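You operate a simulated robot arm through the tools that you are given. There is no shell and no other tool.

You run a simulated robot arm. Do the job below in one go: nothing can be reset, and whatever is moved stays where it is left.

JOB
Press home the teal housing's seal; store the housing in the teal box.
Fine: use the seal press, leave its slide out and shut the lid.

Only the result counts: the job must be done as asked and must still hold three seconds after the hand-in. Knocking over, shifting, dropping, spilling or breaking anything else fails it. A push-on lid holds only when it is set on centred and level and pressed home; a screw cap is set on level and turned clockwise until tight.

ROBOT AND FRAMES
A 5-joint arm with a two-finger parallel gripper, fixed in place. Base frame: the origin is on the floor under the middle of its stand, x ahead of it, y to its left, z up; the work surface is at about z = 0.8. Units: m, degrees, N and s.
It reaches about 1.134 m from its shoulder. Its first joint turns from -149.0 to 149.0 degrees. Payload 1.57 kg.
The tool frame sits at the grasp point between the pads (the TCP): z along the fingers, y along the line on which they close. The tips reach 0.03 m beyond it. The gripper opens to 0.11 m. The fingers are 0.024 m wide and 0.012 m thick; the gripper's body (0.048 by 0.112 m) begins 0.078 m behind the TCP.
Orientation is told as [roll, pitch, yaw] about the base's x, y, z axes, in that order, counted from this pose: with the fingers straight down and closing along the base's y, the tool's x points along the base's -x, its y along +y and its z along -z.

CONTROLS
- The arm moves only by the tool move_arm. Its argument "targets" is a list of rows, each a list of 7 numbers: the turn, a rotation vector about the base's x, y, z in rad, then the shift along the base's x, y, z in mm, then the closure, from 0 (fully open) to 1 (shut). In form: [[ax, ay, az, x, y, z, jaw], ...]. A call has 1 to 20 rows; each row shifts and turns the commanded pose from where the row before left it. A row lasts 0.2 s, in which the tool goes at most 0.05 m and 8.6 degrees; a call with a longer step from one row to the next is refused whole, and so is a gripper value outside its range. A pose out of reach is approached as far as the arm can. The call stops where the force on the tool passes 50 N (or 10 N more than at its start, if that is more) or the arm is blocked; 0.2 s more then pass. The fingers move at their own pace (about 0.153 m/s each) and stop on an object; they squeeze with about 43 N. The grip force told is the motor's: it shows also when the fingers shut on nothing. Time passes only in rows, and 0.2 s behind the last, so rows that do not move let the fingers close. It gives the time, the measured TCP pose, the force on the tool (base axes), the opening and the grip force at its end, in the units of the frame above (readings bear some noise), with the torque about the TCP (base axes, N m) and any sound that the robot's microphone picked up.
- Cameras (640 x 400 px; columns grow to the right, rows downward): "scene" is fixed at [0.2247, 0.5032, 1.545]; the picture's right is [-0.37, -0.93, 0.00], its down [-0.59, 0.24, -0.77] and it looks along [0.72, -0.29, -0.63] (base axes); focal length 348 px, centre (320, 200). "wrist" rides on the gripper at [0.07, 0.016, -0.141] in the tool frame; the picture's right is [-0.23, 0.97, 0.00], its down [-0.86, -0.20, -0.48] and it looks along [-0.47, -0.11, 0.88] (tool axes); focal length 222 px, centre (320, 200). There is no depth. A picture from a camera that has moved, and an enlarged one, comes with that camera's place and axes in the base frame and with its lens. The place of the scene camera against the robot may be out by one fixed shift of up to 0.012 m in any direction.
- grab_frame(camera): a new picture of that camera. No time passes.
- lift_body(by): slides the trunk up (or, below 0, down) by that many m; the arm rides with it, the base frame stays. It gives what a move gives, with no picture.
- zoom(camera, box): a new picture of the part [left, top, right, bottom] of that camera's present view, enlarged. No time passes.
- hand_in(): hands the job in; it is judged then, once.

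Nothing tells you positions but the pictures and the camera data. Unless the task says otherwise, let go and move clear before handing in.

The tools are called as a command line: name --pt "numbers of a row" for each row, then --argument value for the rest, lists and objects as JSON in quotes. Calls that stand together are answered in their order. move_arm: Moves the arm, as the interface text tells. Its arguments: {"type":"object","properties":{"targets":{"type":"array"}},"required":["targets"]} The other tools are called the same way: lift_body (by) moves the trunk up or down; grab_frame (camera) takes a picture; zoom (camera, box) takes an enlarged picture of a part of a camera's view; hand_in () hands the job in.

At the start:

```text
time_s: 0.0
ee_pos: [0.675, -0.0887, 1.1707]
tool_rot: [-0.1, 0.0, 0.0]
contact_force: [-0.5, 0.1, 0.1]
moment: [0.0, -0.02, 0.01]
finger_gap: 0.11
grasp_force: 0.1
trunk travel left (down, up): [-0.905, 0.065]
```

scene: 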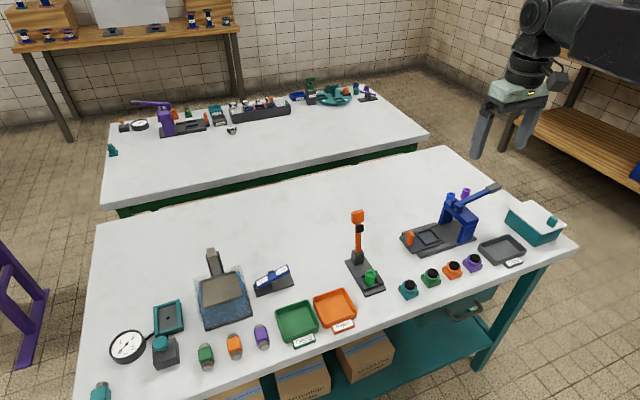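
wrist: 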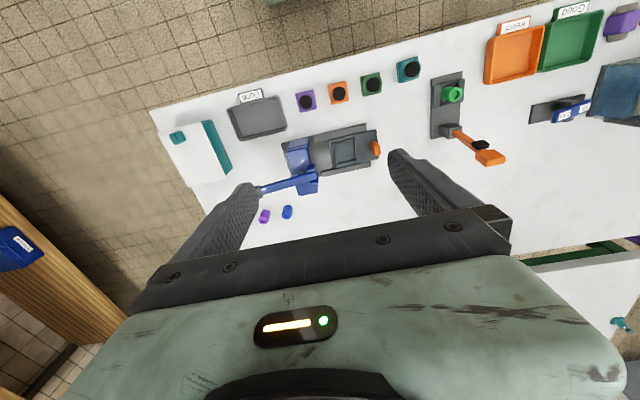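

I see a bench with a blue press (dark slide on its left), four coloured housings in a row, a teal/white box at the right end, trays, and other tools. First I'll look closer at the press, housings and the box.

zoom --camera "scene" --box '[380, 170, 580, 295]'

zoom --camera "scene" --box '[90, 240, 290, 400]'

zoom --camera "scene" --box '[250, 200, 410, 350]'

zoom --camera "wrist" --box '[140, 50, 440, 240]'

zoom --camera "scene" --box '[0, 0, 400, 200]'

```text
3.20 times, centred on (480, 232) of scene
camera zoom: at [0.2247, 0.5032, 1.545], right [-0.37, -0.93, 0.0], down [-0.59, 0.24, -0.77], along [0.72, -0.29, -0.63], focal length 1114 px, centre (-192, 96)
```

zoom: 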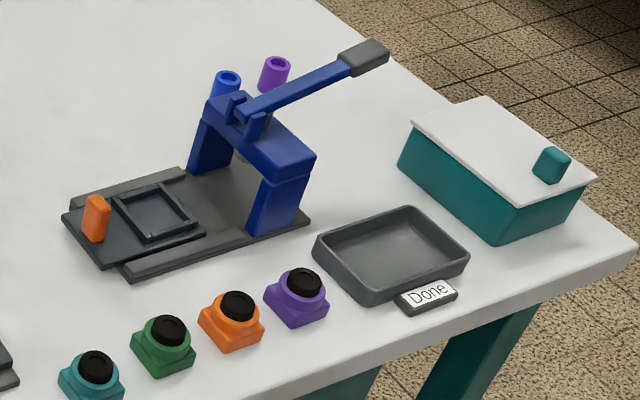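

```text
2.50 times, centred on (190, 320) of scene
camera zoom: at [0.2247, 0.5032, 1.545], right [-0.37, -0.93, 0.0], down [-0.59, 0.24, -0.77], along [0.72, -0.29, -0.63], focal length 870 px, centre (645, -100)
```

zoom: 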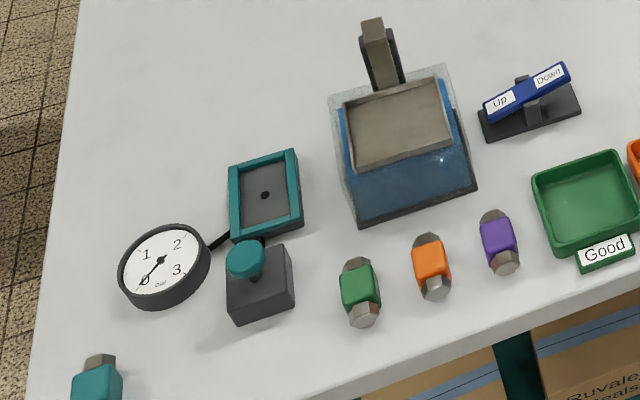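

```text
2.67 times, centred on (330, 275) of scene
camera zoom: at [0.2247, 0.5032, 1.545], right [-0.37, -0.93, 0.0], down [-0.59, 0.24, -0.77], along [0.72, -0.29, -0.63], focal length 928 px, centre (293, 0)
```

zoom: 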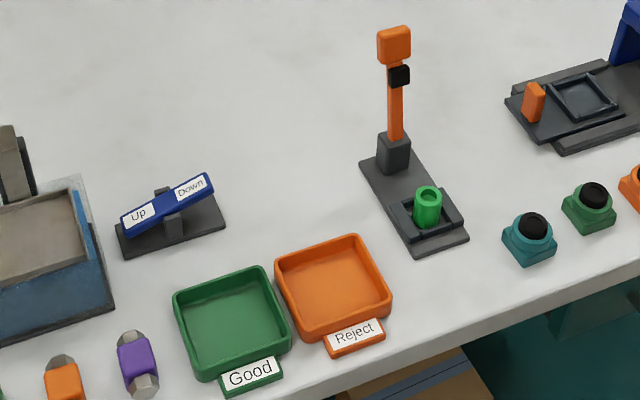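

```text
2.11 times, centred on (290, 145) of wrist
camera zoom: at [0.6052, -0.0715, 1.3117], right [0.23, 0.97, 0.0], down [0.86, -0.2, 0.48], along [0.47, -0.11, -0.88], focal length 468 px, centre (383, 316)
```

zoom: 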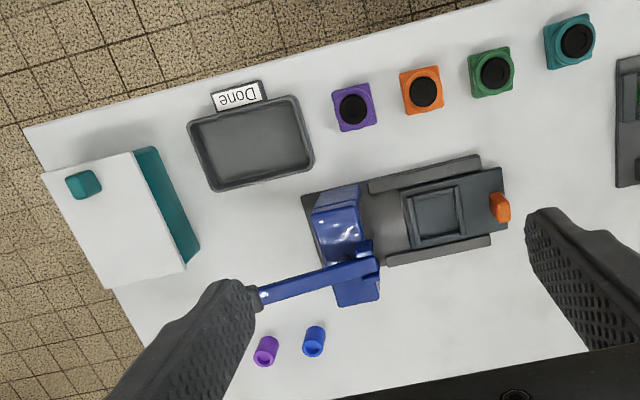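

```text
1.60 times, centred on (200, 100) of scene
camera zoom: at [0.2247, 0.5032, 1.545], right [-0.37, -0.93, 0.0], down [-0.59, 0.24, -0.77], along [0.72, -0.29, -0.63], focal length 557 px, centre (512, 360)
```

zoom: 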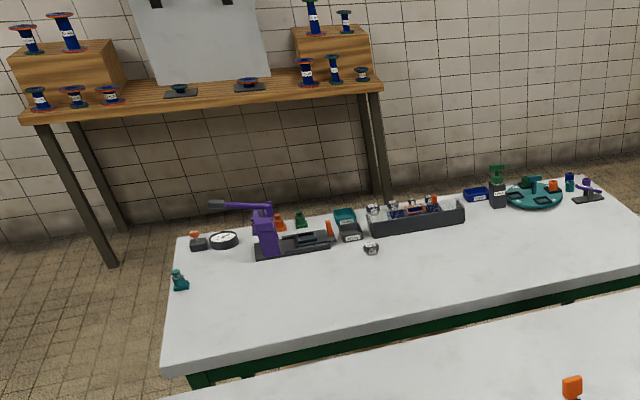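

Teal housing is at about (0.63, 0.09), the press around (0.76, -0.11) with its slide out toward +y, and the box around (0.68, -0.35) with a knob near its front edge. I'll move the wrist camera above the press and the box to see them better.

move_arm --pt "0 0 0 42 0 0 0" --pt "0 0 0 42 0 0 0" --pt "0 0 0 42 0 0 0" --pt "0 0 0 0 0 0 0"

grab_frame --camera "wrist"

zoom --camera "wrist" --box '[140, 0, 440, 190]'

```text
time_s: 1.0
ee_pos: [0.7998, -0.087, 1.1719]
tool_rot: [0.0, 0.0, 0.1]
contact_force: [0.2, 0.0, 0.7]
moment: [-0.03, 0.0, -0.01]
finger_gap: 0.1102
grasp_force: 0.1
trunk travel left (down, up): [-0.905, 0.065]
```

```text
taken
camera wrist: at [0.7312, -0.0696, 1.3118], right [0.23, 0.97, 0.0], down [0.86, -0.2, 0.48], along [0.47, -0.11, -0.88], focal length 222 px, centre (320, 200)
```

wrist: 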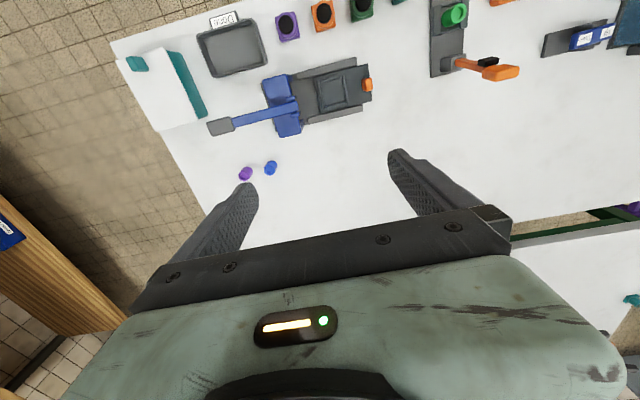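

```text
2.11 times, centred on (290, 95) of wrist
camera zoom: at [0.7312, -0.0696, 1.3118], right [0.23, 0.97, 0.0], down [0.86, -0.2, 0.48], along [0.47, -0.11, -0.88], focal length 468 px, centre (383, 421)
```

zoom: 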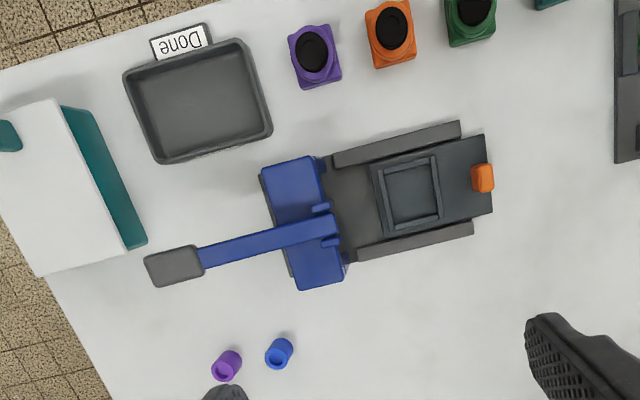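

The press lies along y: nest near (0.758, -0.052), orange handle near (0.761, 0.013), arch near y=-0.137, lever end near (0.759, -0.229, 0.96). Next I get closer views of the teal housing.

move_arm --pt "0 0 0 -30 40 -10 0" --pt "0 0 0 -30 38 -20 0" --pt "0 0 0 -30 38 -30 0" --pt "0 0 0 -10 35 -30 0" --pt "0 0 0 0 15 -40 0" --pt "0 0 0 0 0 -40 0" --pt "0 0 0 0 0 0 0"

grab_frame --camera "wrist"

zoom --camera "scene" --box '[380, 240, 490, 310]'

```text
refused: row 1 steps farther than a row can; nothing moved
```

```text
taken
camera wrist: at [0.7312, -0.0696, 1.3118], right [0.23, 0.97, 0.0], down [0.86, -0.2, 0.48], along [0.47, -0.11, -0.88], focal length 222 px, centre (320, 200)
```

wrist: 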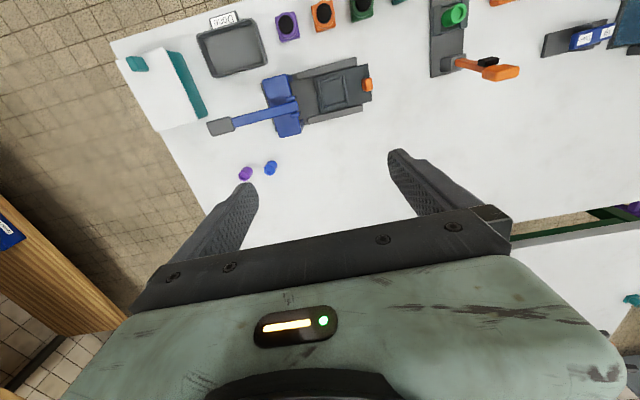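

```text
5.71 times, centred on (435, 275) of scene
camera zoom: at [0.2247, 0.5032, 1.545], right [-0.37, -0.93, 0.0], down [-0.59, 0.24, -0.77], along [0.72, -0.29, -0.63], focal length 1989 px, centre (-337, -229)
```

zoom: 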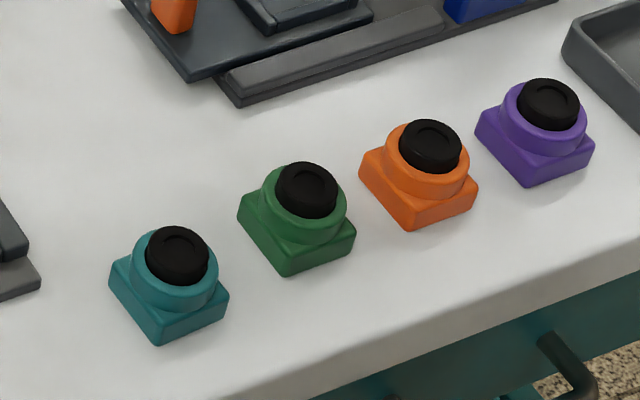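

My step was over the 50 mm row limit. I'll go again with smaller steps to look at the teal housing from close up.

move_arm --pt "0 0 0 -17 28 -28 0" --pt "0 0 0 -17 28 -28 0" --pt "0 0 0 -17 28 -28 0" --pt "0 0 0 -17 28 -28 0" --pt "0 0 0 -17 28 -28 0" --pt "0 0 0 -15 27 -28 0" --pt "0 0 0 0 0 0 0" --pt "0 0 0 0 0 0 0"

grab_frame --camera "wrist"

zoom --camera "wrist" --box '[240, 30, 400, 130]'

```text
time_s: 2.8
ee_pos: [0.698, 0.077, 1.1707]
tool_rot: [0.0, 0.0, 0.0]
contact_force: [0.4, 0.1, -0.3]
moment: [-0.01, -0.01, -0.01]
finger_gap: 0.1101
grasp_force: 0.0
out of reach, approached as far as the arm can: row 1, 2, 3, 4, 5, 6
trunk travel left (down, up): [-0.905, 0.065]
```

```text
taken
camera wrist: at [0.6293, 0.0946, 1.3117], right [0.23, 0.97, 0.0], down [0.86, -0.2, 0.48], along [0.47, -0.11, -0.88], focal length 222 px, centre (320, 200)
```

wrist: 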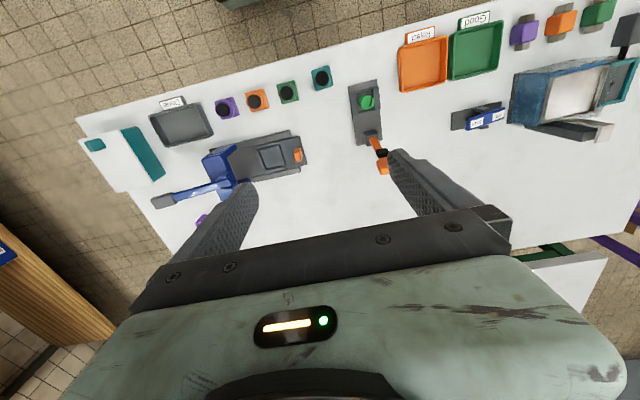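

```text
4.00 times, centred on (320, 80) of wrist
camera zoom: at [0.6293, 0.0946, 1.3117], right [0.23, 0.97, 0.0], down [0.86, -0.2, 0.48], along [0.47, -0.11, -0.88], focal length 888 px, centre (320, 680)
```

zoom: 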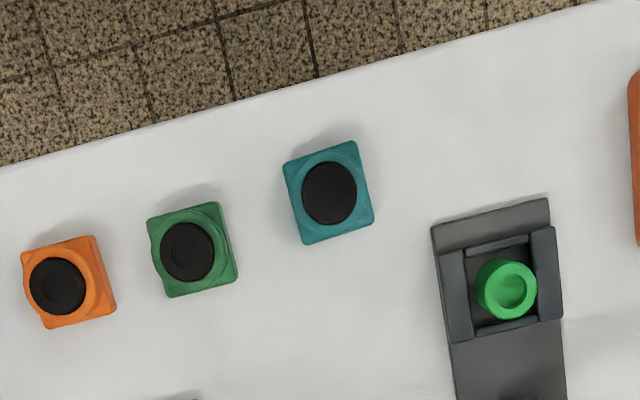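

The arm couldn't go lower at this trunk height, so I need to bring the trunk down. First I undo the unreachable down-command, to see how the commanded pose stands.

move_arm --pt "0 0 0 0 0 42 0" --pt "0 0 0 0 0 42 0" --pt "0 0 0 0 0 42 0" --pt "0 0 0 0 0 42 0" --pt "0 0 0 0 0 0 0"

```text
time_s: 4.0
ee_pos: [0.6982, 0.0779, 1.1712]
tool_rot: [0.0, 0.0, 0.0]
contact_force: [-0.1, 0.3, 0.6]
moment: [0.01, 0.02, -0.01]
finger_gap: 0.1101
grasp_force: 0.0
out of reach, approached as far as the arm can: row 1, 2, 3, 4
trunk travel left (down, up): [-0.905, 0.065]
```

Both up and down were reported out of reach, so the arm may only move in the horizontal plane with the trunk giving height. I'll test a small z step, then a small trunk move.

move_arm --pt "0 0 0 0 0 5 0" --pt "0 0 0 0 0 -5 0"

lift_body --by -0.05

move_arm --pt "0 0 0 0 0 0 0"

grab_frame --camera "scene"

```text
time_s: 4.6
ee_pos: [0.6991, 0.0779, 1.1714]
tool_rot: [0.0, 0.0, 0.0]
contact_force: [0.3, 0.3, 0.4]
moment: [-0.02, 0.0, 0.01]
finger_gap: 0.1102
grasp_force: 0.1
out of reach, approached as far as the arm can: row 1, 2
trunk travel left (down, up): [-0.905, 0.065]
```

```text
time_s: 5.5
ee_pos: [0.6986, 0.0765, 1.1214]
tool_rot: [0.0, 0.0, -0.1]
contact_force: [0.4, 0.5, -0.2]
moment: [0.02, 0.01, -0.02]
finger_gap: 0.1098
grasp_force: 0.0
trunk travel left (down, up): [-0.855, 0.115]
```

```text
time_s: 5.9
ee_pos: [0.6986, 0.0778, 1.1214]
tool_rot: [0.0, 0.0, 0.0]
contact_force: [0.5, 0.2, 0.1]
moment: [0.01, 0.0, 0.02]
finger_gap: 0.11
grasp_force: 0.0
trunk travel left (down, up): [-0.855, 0.115]
```

```text
taken
```

scene: 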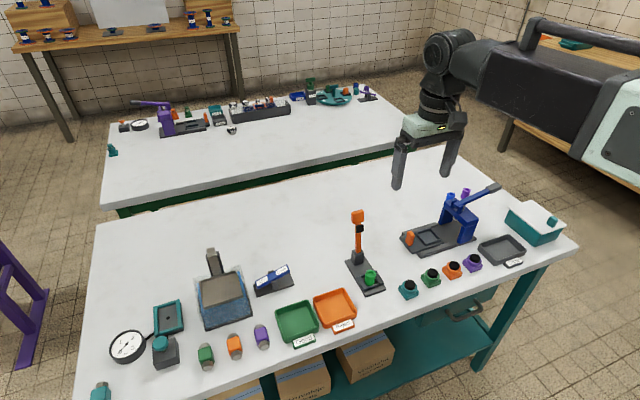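

Confirmed: the arm moves in the plane only and the trunk sets height. I'll lower the trunk to look at the teal housing from closer.

lift_body --by -0.12

grab_frame --camera "wrist"

zoom --camera "wrist" --box '[220, 20, 420, 145]'

```text
time_s: 7.4
ee_pos: [0.6986, 0.0766, 1.0012]
tool_rot: [0.0, 0.0, 0.1]
contact_force: [-0.3, 0.3, -0.5]
moment: [0.0, 0.0, 0.03]
finger_gap: 0.1103
grasp_force: 0.0
trunk travel left (down, up): [-0.735, 0.235]
```

```text
taken
camera wrist: at [0.6293, 0.0946, 1.1418], right [0.23, 0.97, 0.0], down [0.86, -0.2, 0.48], along [0.47, -0.11, -0.88], focal length 222 px, centre (320, 200)
```

wrist: 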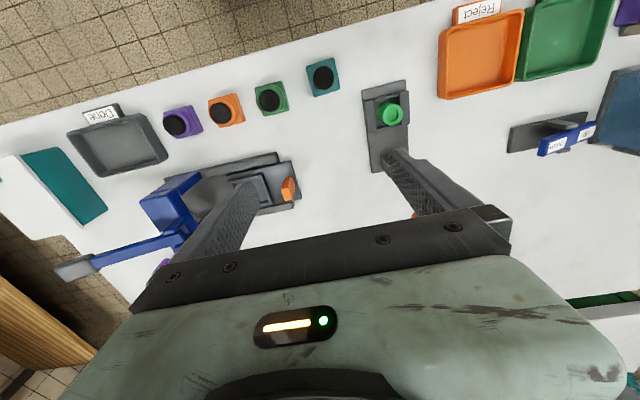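

```text
3.20 times, centred on (320, 82) of wrist
camera zoom: at [0.6293, 0.0946, 1.1418], right [0.23, 0.97, 0.0], down [0.86, -0.2, 0.48], along [0.47, -0.11, -0.88], focal length 711 px, centre (320, 576)
```

zoom: 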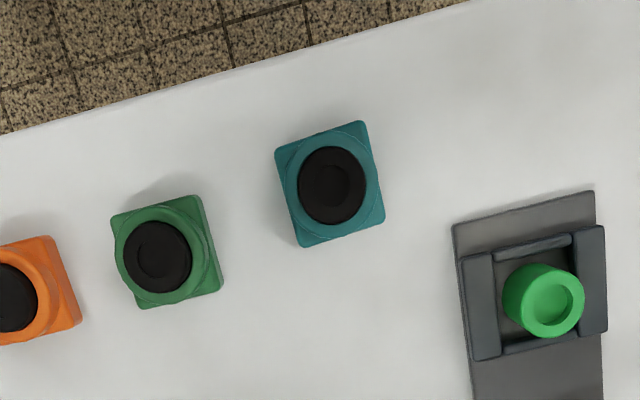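

The teal housing has a ~36 mm square base centred near (0.629, 0.099), nearly aligned with the base axes. Now I'll go over the press nest for a close look.

lift_body --by 0.03

move_arm --pt "0 0 0 26 -30 0 0" --pt "0 0 0 26 -30 0 0" --pt "0 0 0 26 -30 0 0" --pt "0 0 0 26 -30 0 0" --pt "0 0 0 26 -30 0 0" --pt "0 0 0 0 0 0 0"

grab_frame --camera "wrist"

zoom --camera "wrist" --box '[200, 30, 400, 155]'

```text
time_s: 8.2
ee_pos: [0.6983, 0.0771, 1.032]
tool_rot: [0.0, 0.1, 0.1]
contact_force: [-0.7, 0.4, 0.3]
moment: [-0.01, 0.04, -0.02]
finger_gap: 0.1099
grasp_force: 0.1
trunk travel left (down, up): [-0.765, 0.205]
```

```text
time_s: 9.6
ee_pos: [0.8269, -0.0726, 1.0307]
tool_rot: [0.0, -0.1, 0.0]
contact_force: [-0.3, -1.1, 0.9]
moment: [0.01, 0.02, -0.02]
finger_gap: 0.11
grasp_force: 0.0
trunk travel left (down, up): [-0.765, 0.205]
```

```text
taken
camera wrist: at [0.7585, -0.0551, 1.1716], right [0.23, 0.97, 0.0], down [0.86, -0.2, 0.48], along [0.47, -0.11, -0.88], focal length 222 px, centre (320, 200)
```

wrist: 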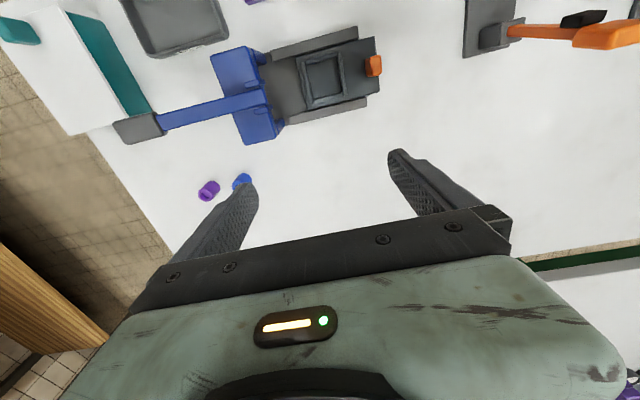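

```text
3.20 times, centred on (300, 92) of wrist
camera zoom: at [0.7585, -0.0551, 1.1716], right [0.23, 0.97, 0.0], down [0.86, -0.2, 0.48], along [0.47, -0.11, -0.88], focal length 711 px, centre (384, 544)
```

zoom: 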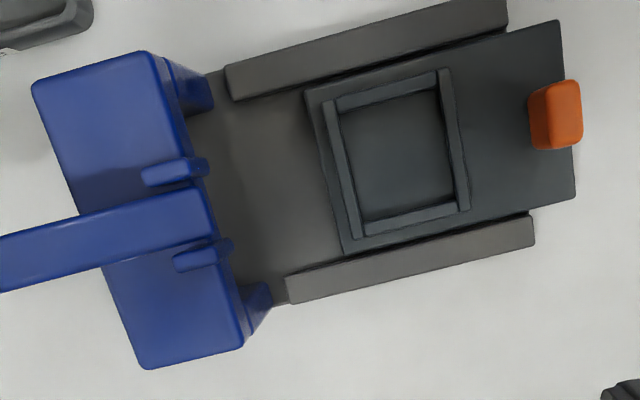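

The nest's inside is ~42 mm, centred about (0.760, -0.049), turned about -2°. Now I'll look at the box from above, passing over the lever with the tips at z=1.0.

lift_body --by 0.03

move_arm --pt "0 0 0 -11 -42 0 0" --pt "0 0 0 -11 -42 0 0" --pt "0 0 0 -11 -42 0 0" --pt "0 0 0 -11 -42 0 0" --pt "0 0 0 -11 -42 0 0" --pt "0 0 0 -11 -42 0 0" --pt "0 0 0 -11 -42 0 0" --pt "0 0 0 0 0 0 0"

grab_frame --camera "wrist"

zoom --camera "wrist" --box '[200, 0, 440, 150]'

zoom --camera "scene" --box '[490, 185, 590, 255]'

```text
time_s: 10.3
ee_pos: [0.829, -0.072, 1.0618]
tool_rot: [0.0, 0.0, 0.0]
contact_force: [0.3, -0.5, -0.6]
moment: [-0.03, -0.03, 0.01]
finger_gap: 0.1099
grasp_force: 0.0
trunk travel left (down, up): [-0.795, 0.175]
```

```text
time_s: 12.1
ee_pos: [0.7504, -0.3673, 1.0617]
tool_rot: [0.0, 0.0, 0.0]
contact_force: [-0.3, -0.5, -0.3]
moment: [0.01, 0.0, 0.02]
finger_gap: 0.1101
grasp_force: 0.0
out of reach, approached as far as the arm can: row 2, 6
trunk travel left (down, up): [-0.795, 0.175]
```

```text
taken
camera wrist: at [0.6807, -0.35, 1.2016], right [0.23, 0.97, 0.0], down [0.86, -0.2, 0.48], along [0.47, -0.11, -0.88], focal length 222 px, centre (320, 200)
```

wrist: 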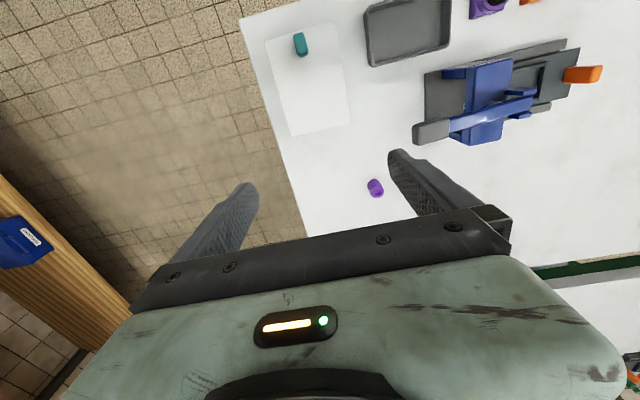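

```text
2.67 times, centred on (320, 75) of wrist
camera zoom: at [0.6807, -0.35, 1.2016], right [0.23, 0.97, 0.0], down [0.86, -0.2, 0.48], along [0.47, -0.11, -0.88], focal length 592 px, centre (320, 533)
```

zoom: 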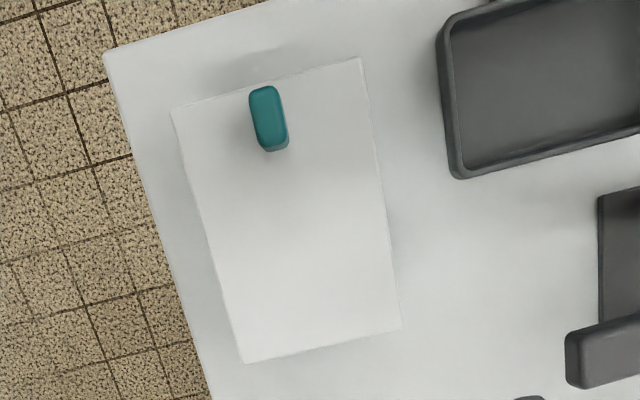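

```text
5.71 times, centred on (540, 220) of scene
camera zoom: at [0.2247, 0.5032, 1.545], right [-0.37, -0.93, 0.0], down [-0.59, 0.24, -0.77], along [0.72, -0.29, -0.63], focal length 1989 px, centre (-937, 86)
```

zoom: 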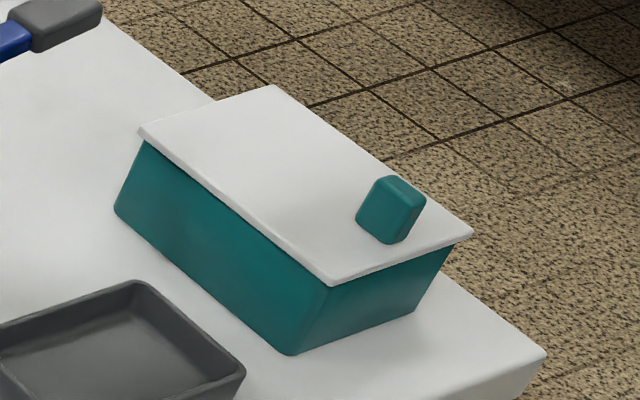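

Triangulating the wrist views gives a lid top at z≈0.851, centre (0.685, -0.364), with a thin upright knob near the front edge at about (0.637, -0.365), top ≈0.873. I'll open the box first. I move above the knob with a partly closed gripper and check the alignment.

move_arm --pt "0 0 0 -38 1 0 0.5" --pt "0 0 0 -38 1 0 0.5" --pt "0 0 0 -37 0 0 0.5" --pt "0 0 0 0 0 0 0.5"

lift_body --by -0.09

grab_frame --camera "wrist"

zoom --camera "wrist" --box '[240, 130, 400, 230]'

```text
time_s: 13.1
ee_pos: [0.6385, -0.3622, 1.0617]
tool_rot: [0.0, 0.0, -0.1]
contact_force: [-0.2, -0.8, -0.9]
moment: [-0.01, 0.02, -0.02]
finger_gap: 0.0551
grasp_force: 0.0
trunk travel left (down, up): [-0.795, 0.175]
```

```text
time_s: 14.4
ee_pos: [0.6386, -0.361, 0.9719]
tool_rot: [-0.1, 0.0, 0.1]
contact_force: [-0.1, 0.1, 0.3]
moment: [0.01, 0.01, 0.0]
finger_gap: 0.0551
grasp_force: 0.0
trunk travel left (down, up): [-0.705, 0.265]
```

```text
taken
camera wrist: at [0.5694, -0.3443, 1.1118], right [0.23, 0.97, 0.0], down [0.86, -0.2, 0.48], along [0.47, -0.11, -0.88], focal length 222 px, centre (320, 200)
```

wrist: 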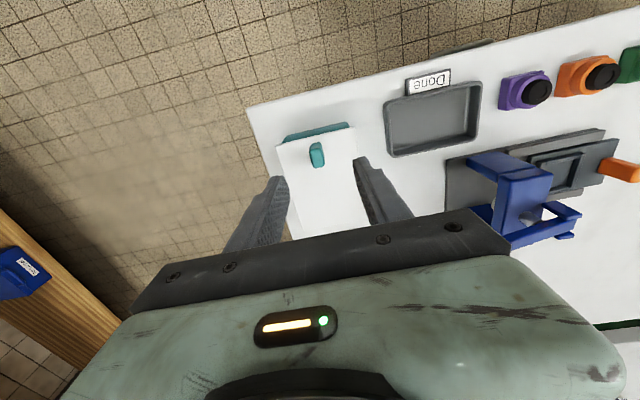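

```text
4.00 times, centred on (320, 180) of wrist
camera zoom: at [0.5694, -0.3443, 1.1118], right [0.23, 0.97, 0.0], down [0.86, -0.2, 0.48], along [0.47, -0.11, -0.88], focal length 888 px, centre (320, 280)
```

zoom: 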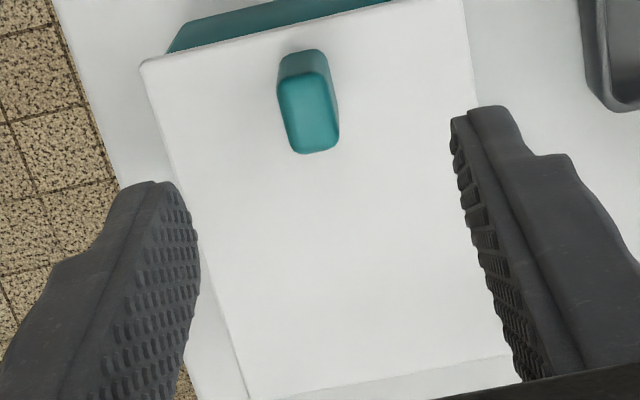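

Knob sits between the fingers, centre about (0.640, -0.363), top ≈0.885. I nudge to centre and lower so the pads straddle the knob.

move_arm --pt "0 0 0 1.5 -2 0 0.5"

lift_body --by -0.07

grab_frame --camera "wrist"

zoom --camera "wrist" --box '[240, 130, 400, 230]'

zoom --camera "scene" --box '[460, 150, 620, 250]'

```text
time_s: 14.8
ee_pos: [0.6396, -0.3618, 0.9713]
tool_rot: [0.0, 0.0, 0.0]
contact_force: [-0.3, -0.2, 0.2]
moment: [0.01, 0.02, -0.02]
finger_gap: 0.055
grasp_force: 0.1
trunk travel left (down, up): [-0.705, 0.265]
```

```text
time_s: 15.8
ee_pos: [0.641, -0.3637, 0.9018]
tool_rot: [0.0, 0.1, 0.0]
contact_force: [-0.9, 0.4, 0.0]
moment: [0.02, -0.02, 0.0]
finger_gap: 0.0549
grasp_force: 0.0
trunk travel left (down, up): [-0.635, 0.335]
```

```text
taken
camera wrist: at [0.5706, -0.3462, 1.0417], right [0.23, 0.97, 0.0], down [0.86, -0.2, 0.48], along [0.47, -0.11, -0.88], focal length 222 px, centre (320, 200)
```

wrist: 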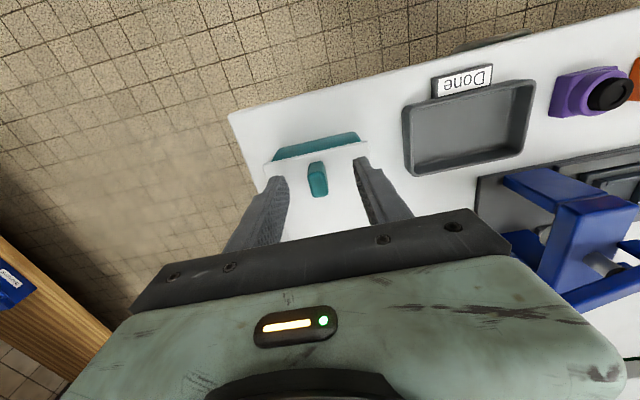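

```text
4.00 times, centred on (320, 180) of wrist
camera zoom: at [0.5706, -0.3462, 1.0417], right [0.23, 0.97, 0.0], down [0.86, -0.2, 0.48], along [0.47, -0.11, -0.88], focal length 888 px, centre (320, 280)
```

zoom: 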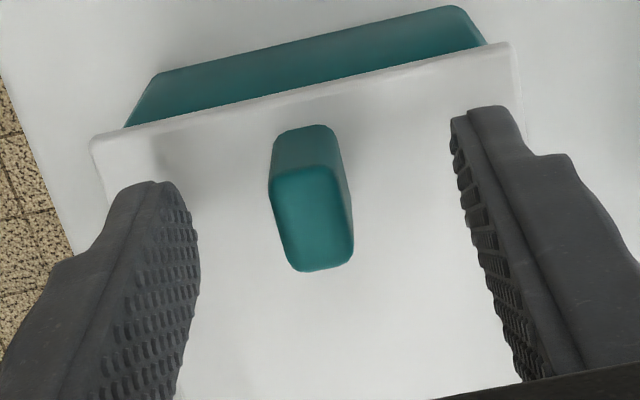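

```text
4.00 times, centred on (540, 200) of scene
camera zoom: at [0.2247, 0.5032, 1.545], right [-0.37, -0.93, 0.0], down [-0.59, 0.24, -0.77], along [0.72, -0.29, -0.63], focal length 1392 px, centre (-560, 200)
```

zoom: 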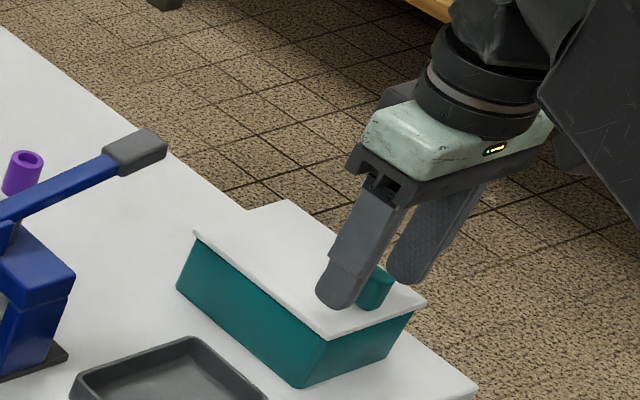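

The knob is centred between the pads (top z≈0.884). I lower 8 mm more and close on it.

lift_body --by -0.008

move_arm --pt "0 0 0 0 0 0 0.7" --pt "0 0 0 0 0 0 1" --pt "0 0 0 0 0 0 1" --pt "0 0 0 0 0 0 1"

grab_frame --camera "wrist"

```text
time_s: 16.4
ee_pos: [0.6397, -0.3628, 0.8939]
tool_rot: [0.1, 0.0, -0.1]
contact_force: [-0.4, 0.2, 0.1]
moment: [0.0, -0.03, -0.02]
finger_gap: 0.0551
grasp_force: 0.0
trunk travel left (down, up): [-0.627, 0.343]
```

```text
time_s: 17.4
ee_pos: [0.6411, -0.3647, 0.8922]
tool_rot: [-0.2, 0.0, 0.1]
contact_force: [3.1, -14.5, 6.4]
moment: [-0.2, 0.03, 0.02]
finger_gap: 0.0137
grasp_force: 29.9
trunk travel left (down, up): [-0.627, 0.343]
```

```text
taken
camera wrist: at [0.5704, -0.3476, 1.0336], right [0.23, 0.97, 0.0], down [0.85, -0.2, 0.48], along [0.47, -0.11, -0.88], focal length 222 px, centre (320, 200)
```

wrist: 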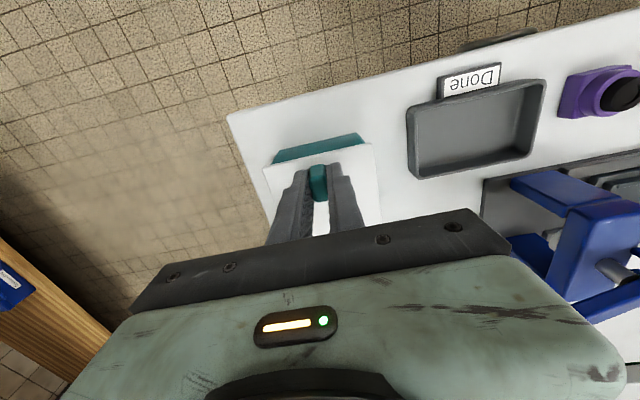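

Gripped at a 13.7 mm width, with a sideways force of about 14 N because the tool is slightly off the knob's centre. I relieve it with a small shift in -y.

move_arm --pt "0 0 0 0 -1.5 0 1" --pt "0 0 0 0 0 0 1"

```text
time_s: 18.0
ee_pos: [0.6403, -0.3643, 0.8933]
tool_rot: [0.2, 0.0, 0.0]
contact_force: [-0.1, -7.8, 3.5]
moment: [-0.16, -0.45, -0.01]
finger_gap: 0.0137
grasp_force: 29.9
trunk travel left (down, up): [-0.627, 0.343]
```

move_arm --pt "0 0 0 0 -1.2 0 1" --pt "0 0 0 0 0 0 1"

lift_body --by 0.004

zoom --camera "wrist" --box '[240, 110, 400, 210]'

zoom --camera "scene" --box '[490, 185, 590, 255]'

```text
time_s: 18.6
ee_pos: [0.6403, -0.3651, 0.8923]
tool_rot: [0.1, -0.1, -0.1]
contact_force: [-0.1, 4.2, -2.0]
moment: [0.04, -0.28, -0.01]
finger_gap: 0.0135
grasp_force: 30.3
trunk travel left (down, up): [-0.627, 0.343]
```

```text
time_s: 19.1
ee_pos: [0.6401, -0.366, 0.897]
tool_rot: [0.0, 0.1, 0.0]
contact_force: [-0.6, 13.0, -22.0]
moment: [0.14, -0.23, -0.01]
finger_gap: 0.0137
grasp_force: 30.1
trunk travel left (down, up): [-0.631, 0.339]
```

```text
4.00 times, centred on (320, 160) of wrist
camera zoom: at [0.5719, -0.3482, 1.0369], right [0.23, 0.97, 0.0], down [0.86, -0.2, 0.48], along [0.46, -0.11, -0.88], focal length 888 px, centre (320, 360)
```

zoom: 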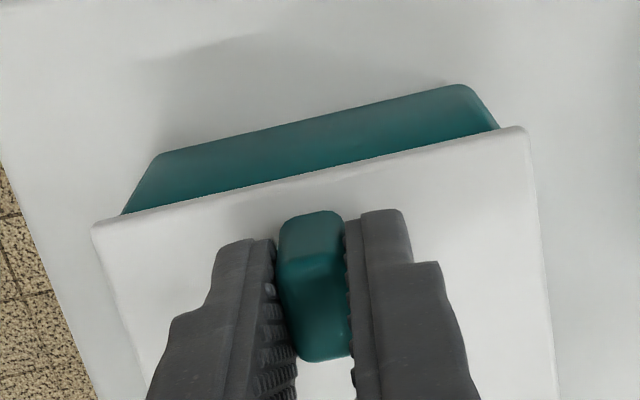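

```text
5.71 times, centred on (540, 220) of scene
camera zoom: at [0.2247, 0.5032, 1.545], right [-0.37, -0.93, 0.0], down [-0.59, 0.24, -0.77], along [0.72, -0.29, -0.63], focal length 1989 px, centre (-937, 86)
```

zoom: 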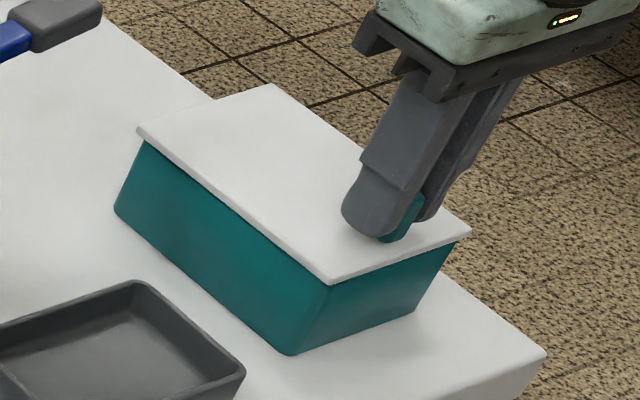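

A 22 N downward pull shows after 4 mm of lift and the lid hasn't visibly moved, so the lid is holding. I lift a little more and watch the force and the picture.

lift_body --by 0.004

zoom --camera "scene" --box '[490, 185, 590, 255]'

zoom --camera "wrist" --box '[240, 110, 400, 210]'

```text
time_s: 19.7
ee_pos: [0.6408, -0.3644, 0.9007]
tool_rot: [0.0, 0.1, 0.0]
contact_force: [-0.3, 15.9, -18.6]
moment: [0.31, 0.0, -0.06]
finger_gap: 0.0138
grasp_force: 30.0
trunk travel left (down, up): [-0.635, 0.335]
```

```text
5.71 times, centred on (540, 220) of scene
camera zoom: at [0.2247, 0.5032, 1.545], right [-0.37, -0.93, 0.0], down [-0.59, 0.24, -0.77], along [0.72, -0.29, -0.63], focal length 1989 px, centre (-937, 86)
```

zoom: 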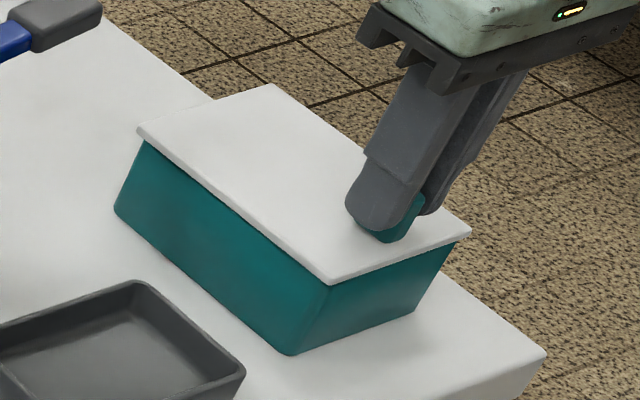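

```text
4.00 times, centred on (320, 160) of wrist
camera zoom: at [0.5718, -0.348, 1.0414], right [0.23, 0.97, 0.0], down [0.86, -0.2, 0.48], along [0.47, -0.11, -0.88], focal length 888 px, centre (320, 360)
```

zoom: 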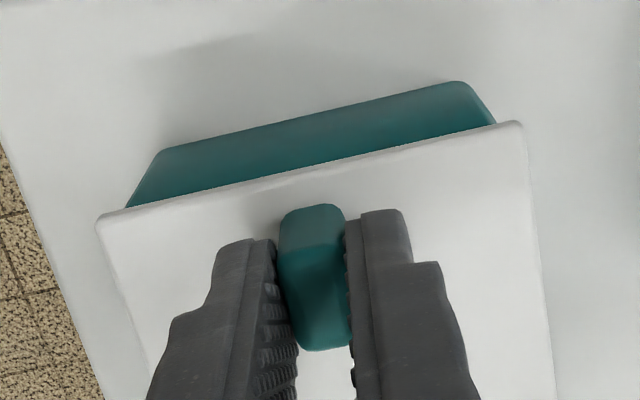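

The fingers slip up the knob and the lid doesn't lift, so it isn't a plain lift-off or freely hinged lid. It probably slides. I lower again for a full grip and test gentle pushes along x.

lift_body --by -0.008

move_arm --pt "0 0 0 0 1 0 1" --pt "0 0 0 -2 0 0 1" --pt "0 0 0 0 0 0 1"

```text
time_s: 20.2
ee_pos: [0.638, -0.3647, 0.8956]
tool_rot: [-0.2, 0.0, 0.0]
contact_force: [2.2, 9.2, 22.7]
moment: [0.28, 0.07, 0.02]
finger_gap: 0.0136
grasp_force: 30.3
trunk travel left (down, up): [-0.627, 0.343]
```

```text
time_s: 21.1
ee_pos: [0.6389, -0.3646, 0.8934]
tool_rot: [-0.1, -0.1, 0.0]
contact_force: [11.8, -2.0, 20.3]
moment: [0.02, -0.37, 0.0]
finger_gap: 0.0136
grasp_force: 30.0
trunk travel left (down, up): [-0.627, 0.343]
```

move_arm --pt "0 0 0 0 0 0 0.6" --pt "0 0 0 2 0 0 0.6" --pt "0 0 0 0 0 0 1" --pt "0 0 0 0 0 0 1" --pt "0 0 0 0 0 0 1"

move_arm --pt "0 0 0 3 0 0 1" --pt "0 0 0 0 0 0 1"

zoom --camera "scene" --box '[490, 185, 590, 255]'

```text
time_s: 22.2
ee_pos: [0.641, -0.3655, 0.8927]
tool_rot: [0.0, -0.1, 0.0]
contact_force: [0.2, -4.8, -1.2]
moment: [-0.11, 0.32, 0.04]
finger_gap: 0.0137
grasp_force: 30.1
trunk travel left (down, up): [-0.627, 0.343]
```

```text
time_s: 22.9
ee_pos: [0.6442, -0.3642, 0.8947]
tool_rot: [-0.1, 0.0, 0.0]
contact_force: [0.0, -4.4, -1.8]
moment: [-0.08, 0.21, 0.0]
finger_gap: 0.0133
grasp_force: 29.9
trunk travel left (down, up): [-0.627, 0.343]
```

```text
5.71 times, centred on (540, 220) of scene
camera zoom: at [0.2247, 0.5032, 1.545], right [-0.37, -0.93, 0.0], down [-0.59, 0.24, -0.77], along [0.72, -0.29, -0.63], focal length 1989 px, centre (-937, 86)
```

zoom: 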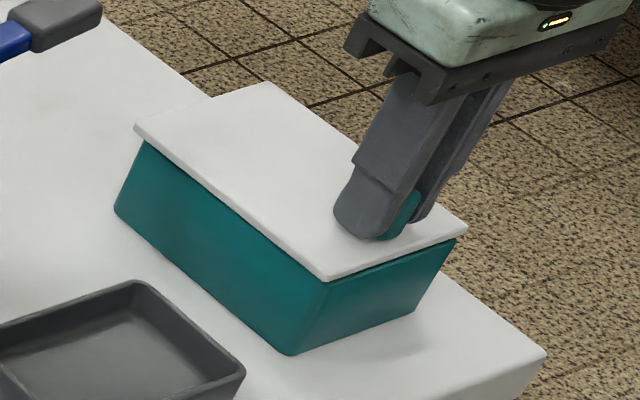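

The lid slides freely in +x (it moved about 3 mm with no force). I slide it back in small steps, watching the forces.

move_arm --pt "0 0 0 5 0 0 1" --pt "0 0 0 5 0 0 1" --pt "0 0 0 5 0 0 1" --pt "0 0 0 5 0 0 1" --pt "0 0 0 0 0 0 1"

zoom --camera "scene" --box '[490, 185, 590, 255]'

grab_frame --camera "wrist"

```text
time_s: 24.1
ee_pos: [0.6638, -0.3646, 0.8934]
tool_rot: [0.0, 0.1, 0.0]
contact_force: [-0.4, 9.8, -7.3]
moment: [0.17, -0.2, -0.03]
finger_gap: 0.0134
grasp_force: 30.2
trunk travel left (down, up): [-0.627, 0.343]
```

```text
5.71 times, centred on (540, 220) of scene
camera zoom: at [0.2247, 0.5032, 1.545], right [-0.37, -0.93, 0.0], down [-0.59, 0.24, -0.77], along [0.72, -0.29, -0.63], focal length 1989 px, centre (-937, 86)
```

zoom: 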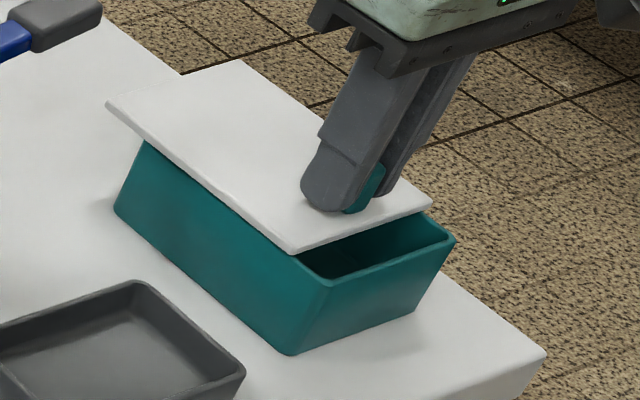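

```text
taken
camera wrist: at [0.5947, -0.3479, 1.0336], right [0.23, 0.97, 0.0], down [0.86, -0.2, 0.48], along [0.47, -0.11, -0.88], focal length 222 px, centre (320, 200)
```

wrist: 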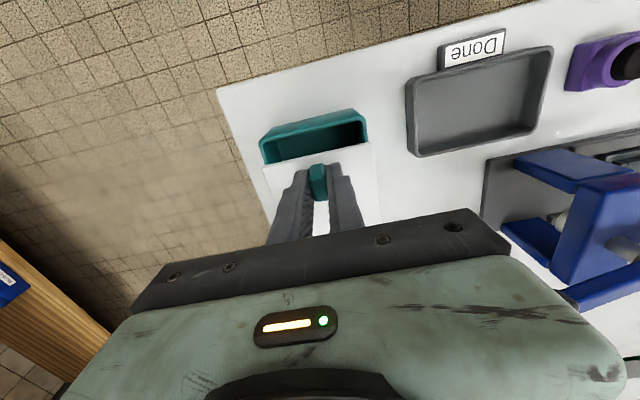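

The lid slides well; there is a small side force, so I correct y by +1 mm and keep sliding.

move_arm --pt "0 0 0 5 1 0 1" --pt "0 0 0 5 0.2 0 1" --pt "0 0 0 5 0 0 1" --pt "0 0 0 5 0 0 1" --pt "0 0 0 0 0 0 1"

```text
time_s: 25.2
ee_pos: [0.6831, -0.3638, 0.8933]
tool_rot: [-0.1, 0.0, 0.0]
contact_force: [0.1, -13.7, 2.7]
moment: [-0.18, 0.58, 0.07]
finger_gap: 0.0134
grasp_force: 30.4
trunk travel left (down, up): [-0.627, 0.343]
```

move_arm --pt "0 0 0 5 -0.8 0 1" --pt "0 0 0 5 0 0 1" --pt "0 0 0 5 0 0 1" --pt "0 0 0 5 0 0 1" --pt "0 0 0 0 0 0 1"

move_arm --pt "0 0 0 5 0 0 1" --pt "0 0 0 5 0 0 1" --pt "0 0 0 0 0 0 1"

grab_frame --camera "wrist"

zoom --camera "scene" --box '[470, 165, 590, 255]'

```text
time_s: 26.4
ee_pos: [0.7028, -0.365, 0.8931]
tool_rot: [0.0, 0.0, 0.0]
contact_force: [0.2, -4.3, -0.5]
moment: [-0.1, -0.01, -0.04]
finger_gap: 0.0134
grasp_force: 30.1
trunk travel left (down, up): [-0.627, 0.343]
```

```text
time_s: 27.2
ee_pos: [0.7131, -0.3654, 0.8925]
tool_rot: [-0.1, 0.0, 0.0]
contact_force: [0.3, -0.9, -1.3]
moment: [-0.01, -0.1, 0.0]
finger_gap: 0.0138
grasp_force: 30.5
trunk travel left (down, up): [-0.627, 0.343]
```

```text
taken
camera wrist: at [0.6436, -0.3479, 1.0336], right [0.23, 0.97, 0.0], down [0.86, -0.2, 0.48], along [0.47, -0.11, -0.88], focal length 222 px, centre (320, 200)
```

wrist: 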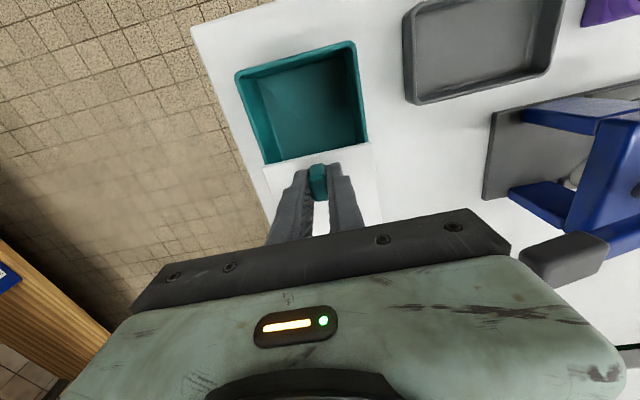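

```text
4.44 times, centred on (530, 210) of scene
camera zoom: at [0.2247, 0.5032, 1.545], right [-0.37, -0.93, 0.0], down [-0.59, 0.24, -0.77], along [0.72, -0.29, -0.63], focal length 1547 px, centre (-613, 156)
```

zoom: 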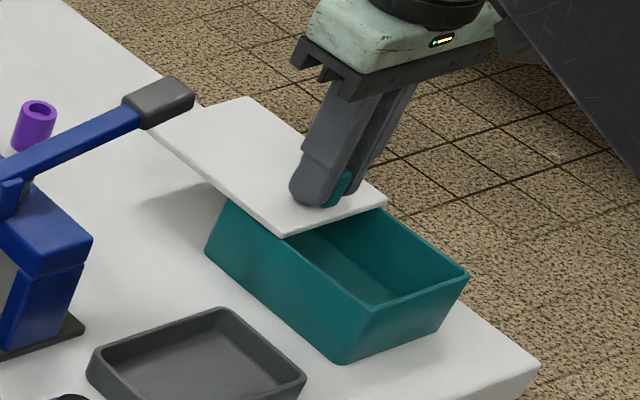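

The lid is sliding on a guide, and the opening is now about 65 mm. I open another 20 mm for room.

move_arm --pt "0 0 0 4 0 0 1" --pt "0 0 0 4 0 0 1" --pt "0 0 0 2 0 0 1" --pt "0 0 0 0 0 0 1"

move_arm --pt "0 0 0 3 0 0 1" --pt "0 0 0 3 0 0 1" --pt "0 0 0 3 0 0 1" --pt "0 0 0 0 0 0 1"

```text
time_s: 28.2
ee_pos: [0.722, -0.3642, 0.8938]
tool_rot: [0.0, 0.1, 0.0]
contact_force: [0.1, -5.8, 1.1]
moment: [-0.07, 0.26, 0.04]
finger_gap: 0.0138
grasp_force: 29.9
trunk travel left (down, up): [-0.627, 0.343]
```

```text
time_s: 29.2
ee_pos: [0.7304, -0.3646, 0.8932]
tool_rot: [0.0, 0.0, 0.0]
contact_force: [1.1, -6.7, 0.0]
moment: [-0.14, 0.19, 0.0]
finger_gap: 0.0134
grasp_force: 30.5
trunk travel left (down, up): [-0.627, 0.343]
```

The lid is open by about 90 mm. I release the knob, rise, and check that the lid stays.

move_arm --pt "0 0 0 0 0 0 0.6" --pt "0 0 0 0 0 0 0.6"

lift_body --by 0.15

grab_frame --camera "wrist"

grab_frame --camera "scene"

```text
time_s: 29.9
ee_pos: [0.7317, -0.3642, 0.8938]
tool_rot: [0.1, -0.1, 0.0]
contact_force: [-0.9, -1.1, 0.1]
moment: [0.0, -0.02, 0.0]
finger_gap: 0.0441
grasp_force: 0.1
trunk travel left (down, up): [-0.627, 0.343]
```

```text
time_s: 31.6
ee_pos: [0.7315, -0.3656, 1.0445]
tool_rot: [-0.1, 0.0, -0.1]
contact_force: [-0.1, -0.3, 0.7]
moment: [0.01, -0.03, -0.01]
finger_gap: 0.044
grasp_force: 0.1
trunk travel left (down, up): [-0.777, 0.193]
```

```text
taken
camera wrist: at [0.6619, -0.3473, 1.1836], right [0.23, 0.97, 0.0], down [0.86, -0.2, 0.48], along [0.47, -0.11, -0.88], focal length 222 px, centre (320, 200)
```

wrist: 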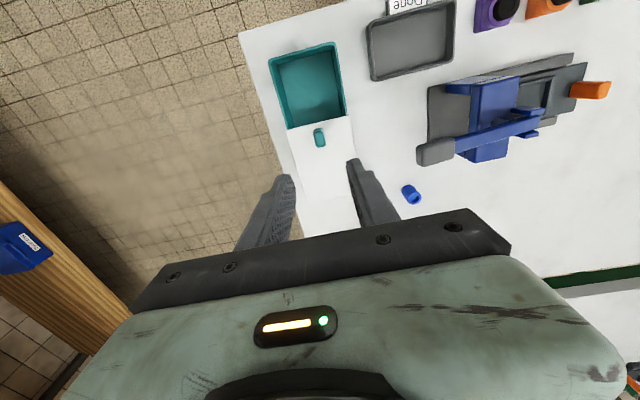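

```text
taken
```

scene: 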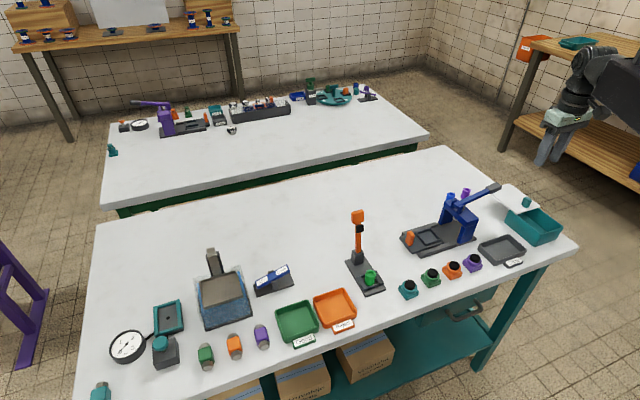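

zoom --camera "wrist" --box '[240, 20, 400, 120]'

zoom --camera "scene" --box '[480, 165, 600, 255]'

zoom --camera "scene" --box '[395, 175, 515, 260]'

```text
4.00 times, centred on (320, 70) of wrist
camera zoom: at [0.6619, -0.3473, 1.1836], right [0.23, 0.97, 0.0], down [0.86, -0.2, 0.48], along [0.47, -0.11, -0.88], focal length 888 px, centre (320, 720)
```

zoom: 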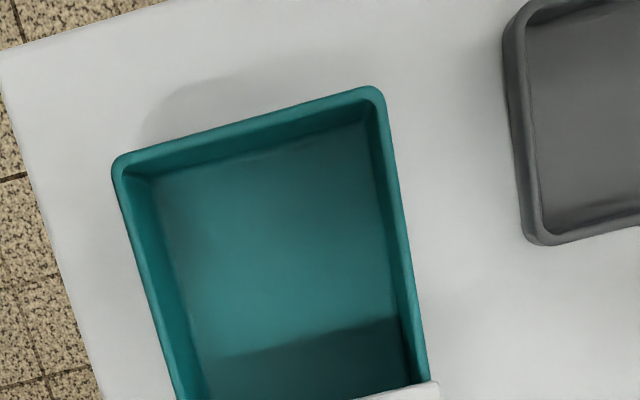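

```text
4.44 times, centred on (540, 210) of scene
camera zoom: at [0.2247, 0.5032, 1.545], right [-0.37, -0.93, 0.0], down [-0.59, 0.24, -0.77], along [0.72, -0.29, -0.63], focal length 1547 px, centre (-658, 156)
```

zoom: 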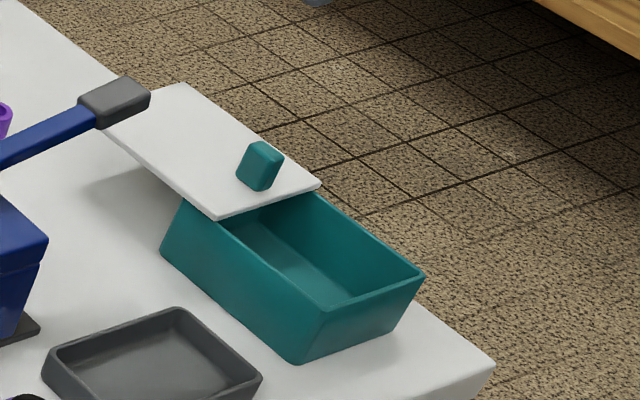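

```text
4.71 times, centred on (455, 218) of scene
camera zoom: at [0.2247, 0.5032, 1.545], right [-0.37, -0.93, 0.0], down [-0.59, 0.24, -0.77], along [0.72, -0.29, -0.63], focal length 1638 px, centre (-315, 118)
```

zoom: 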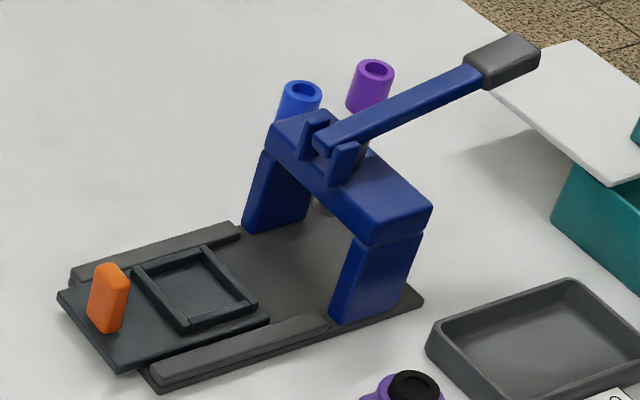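

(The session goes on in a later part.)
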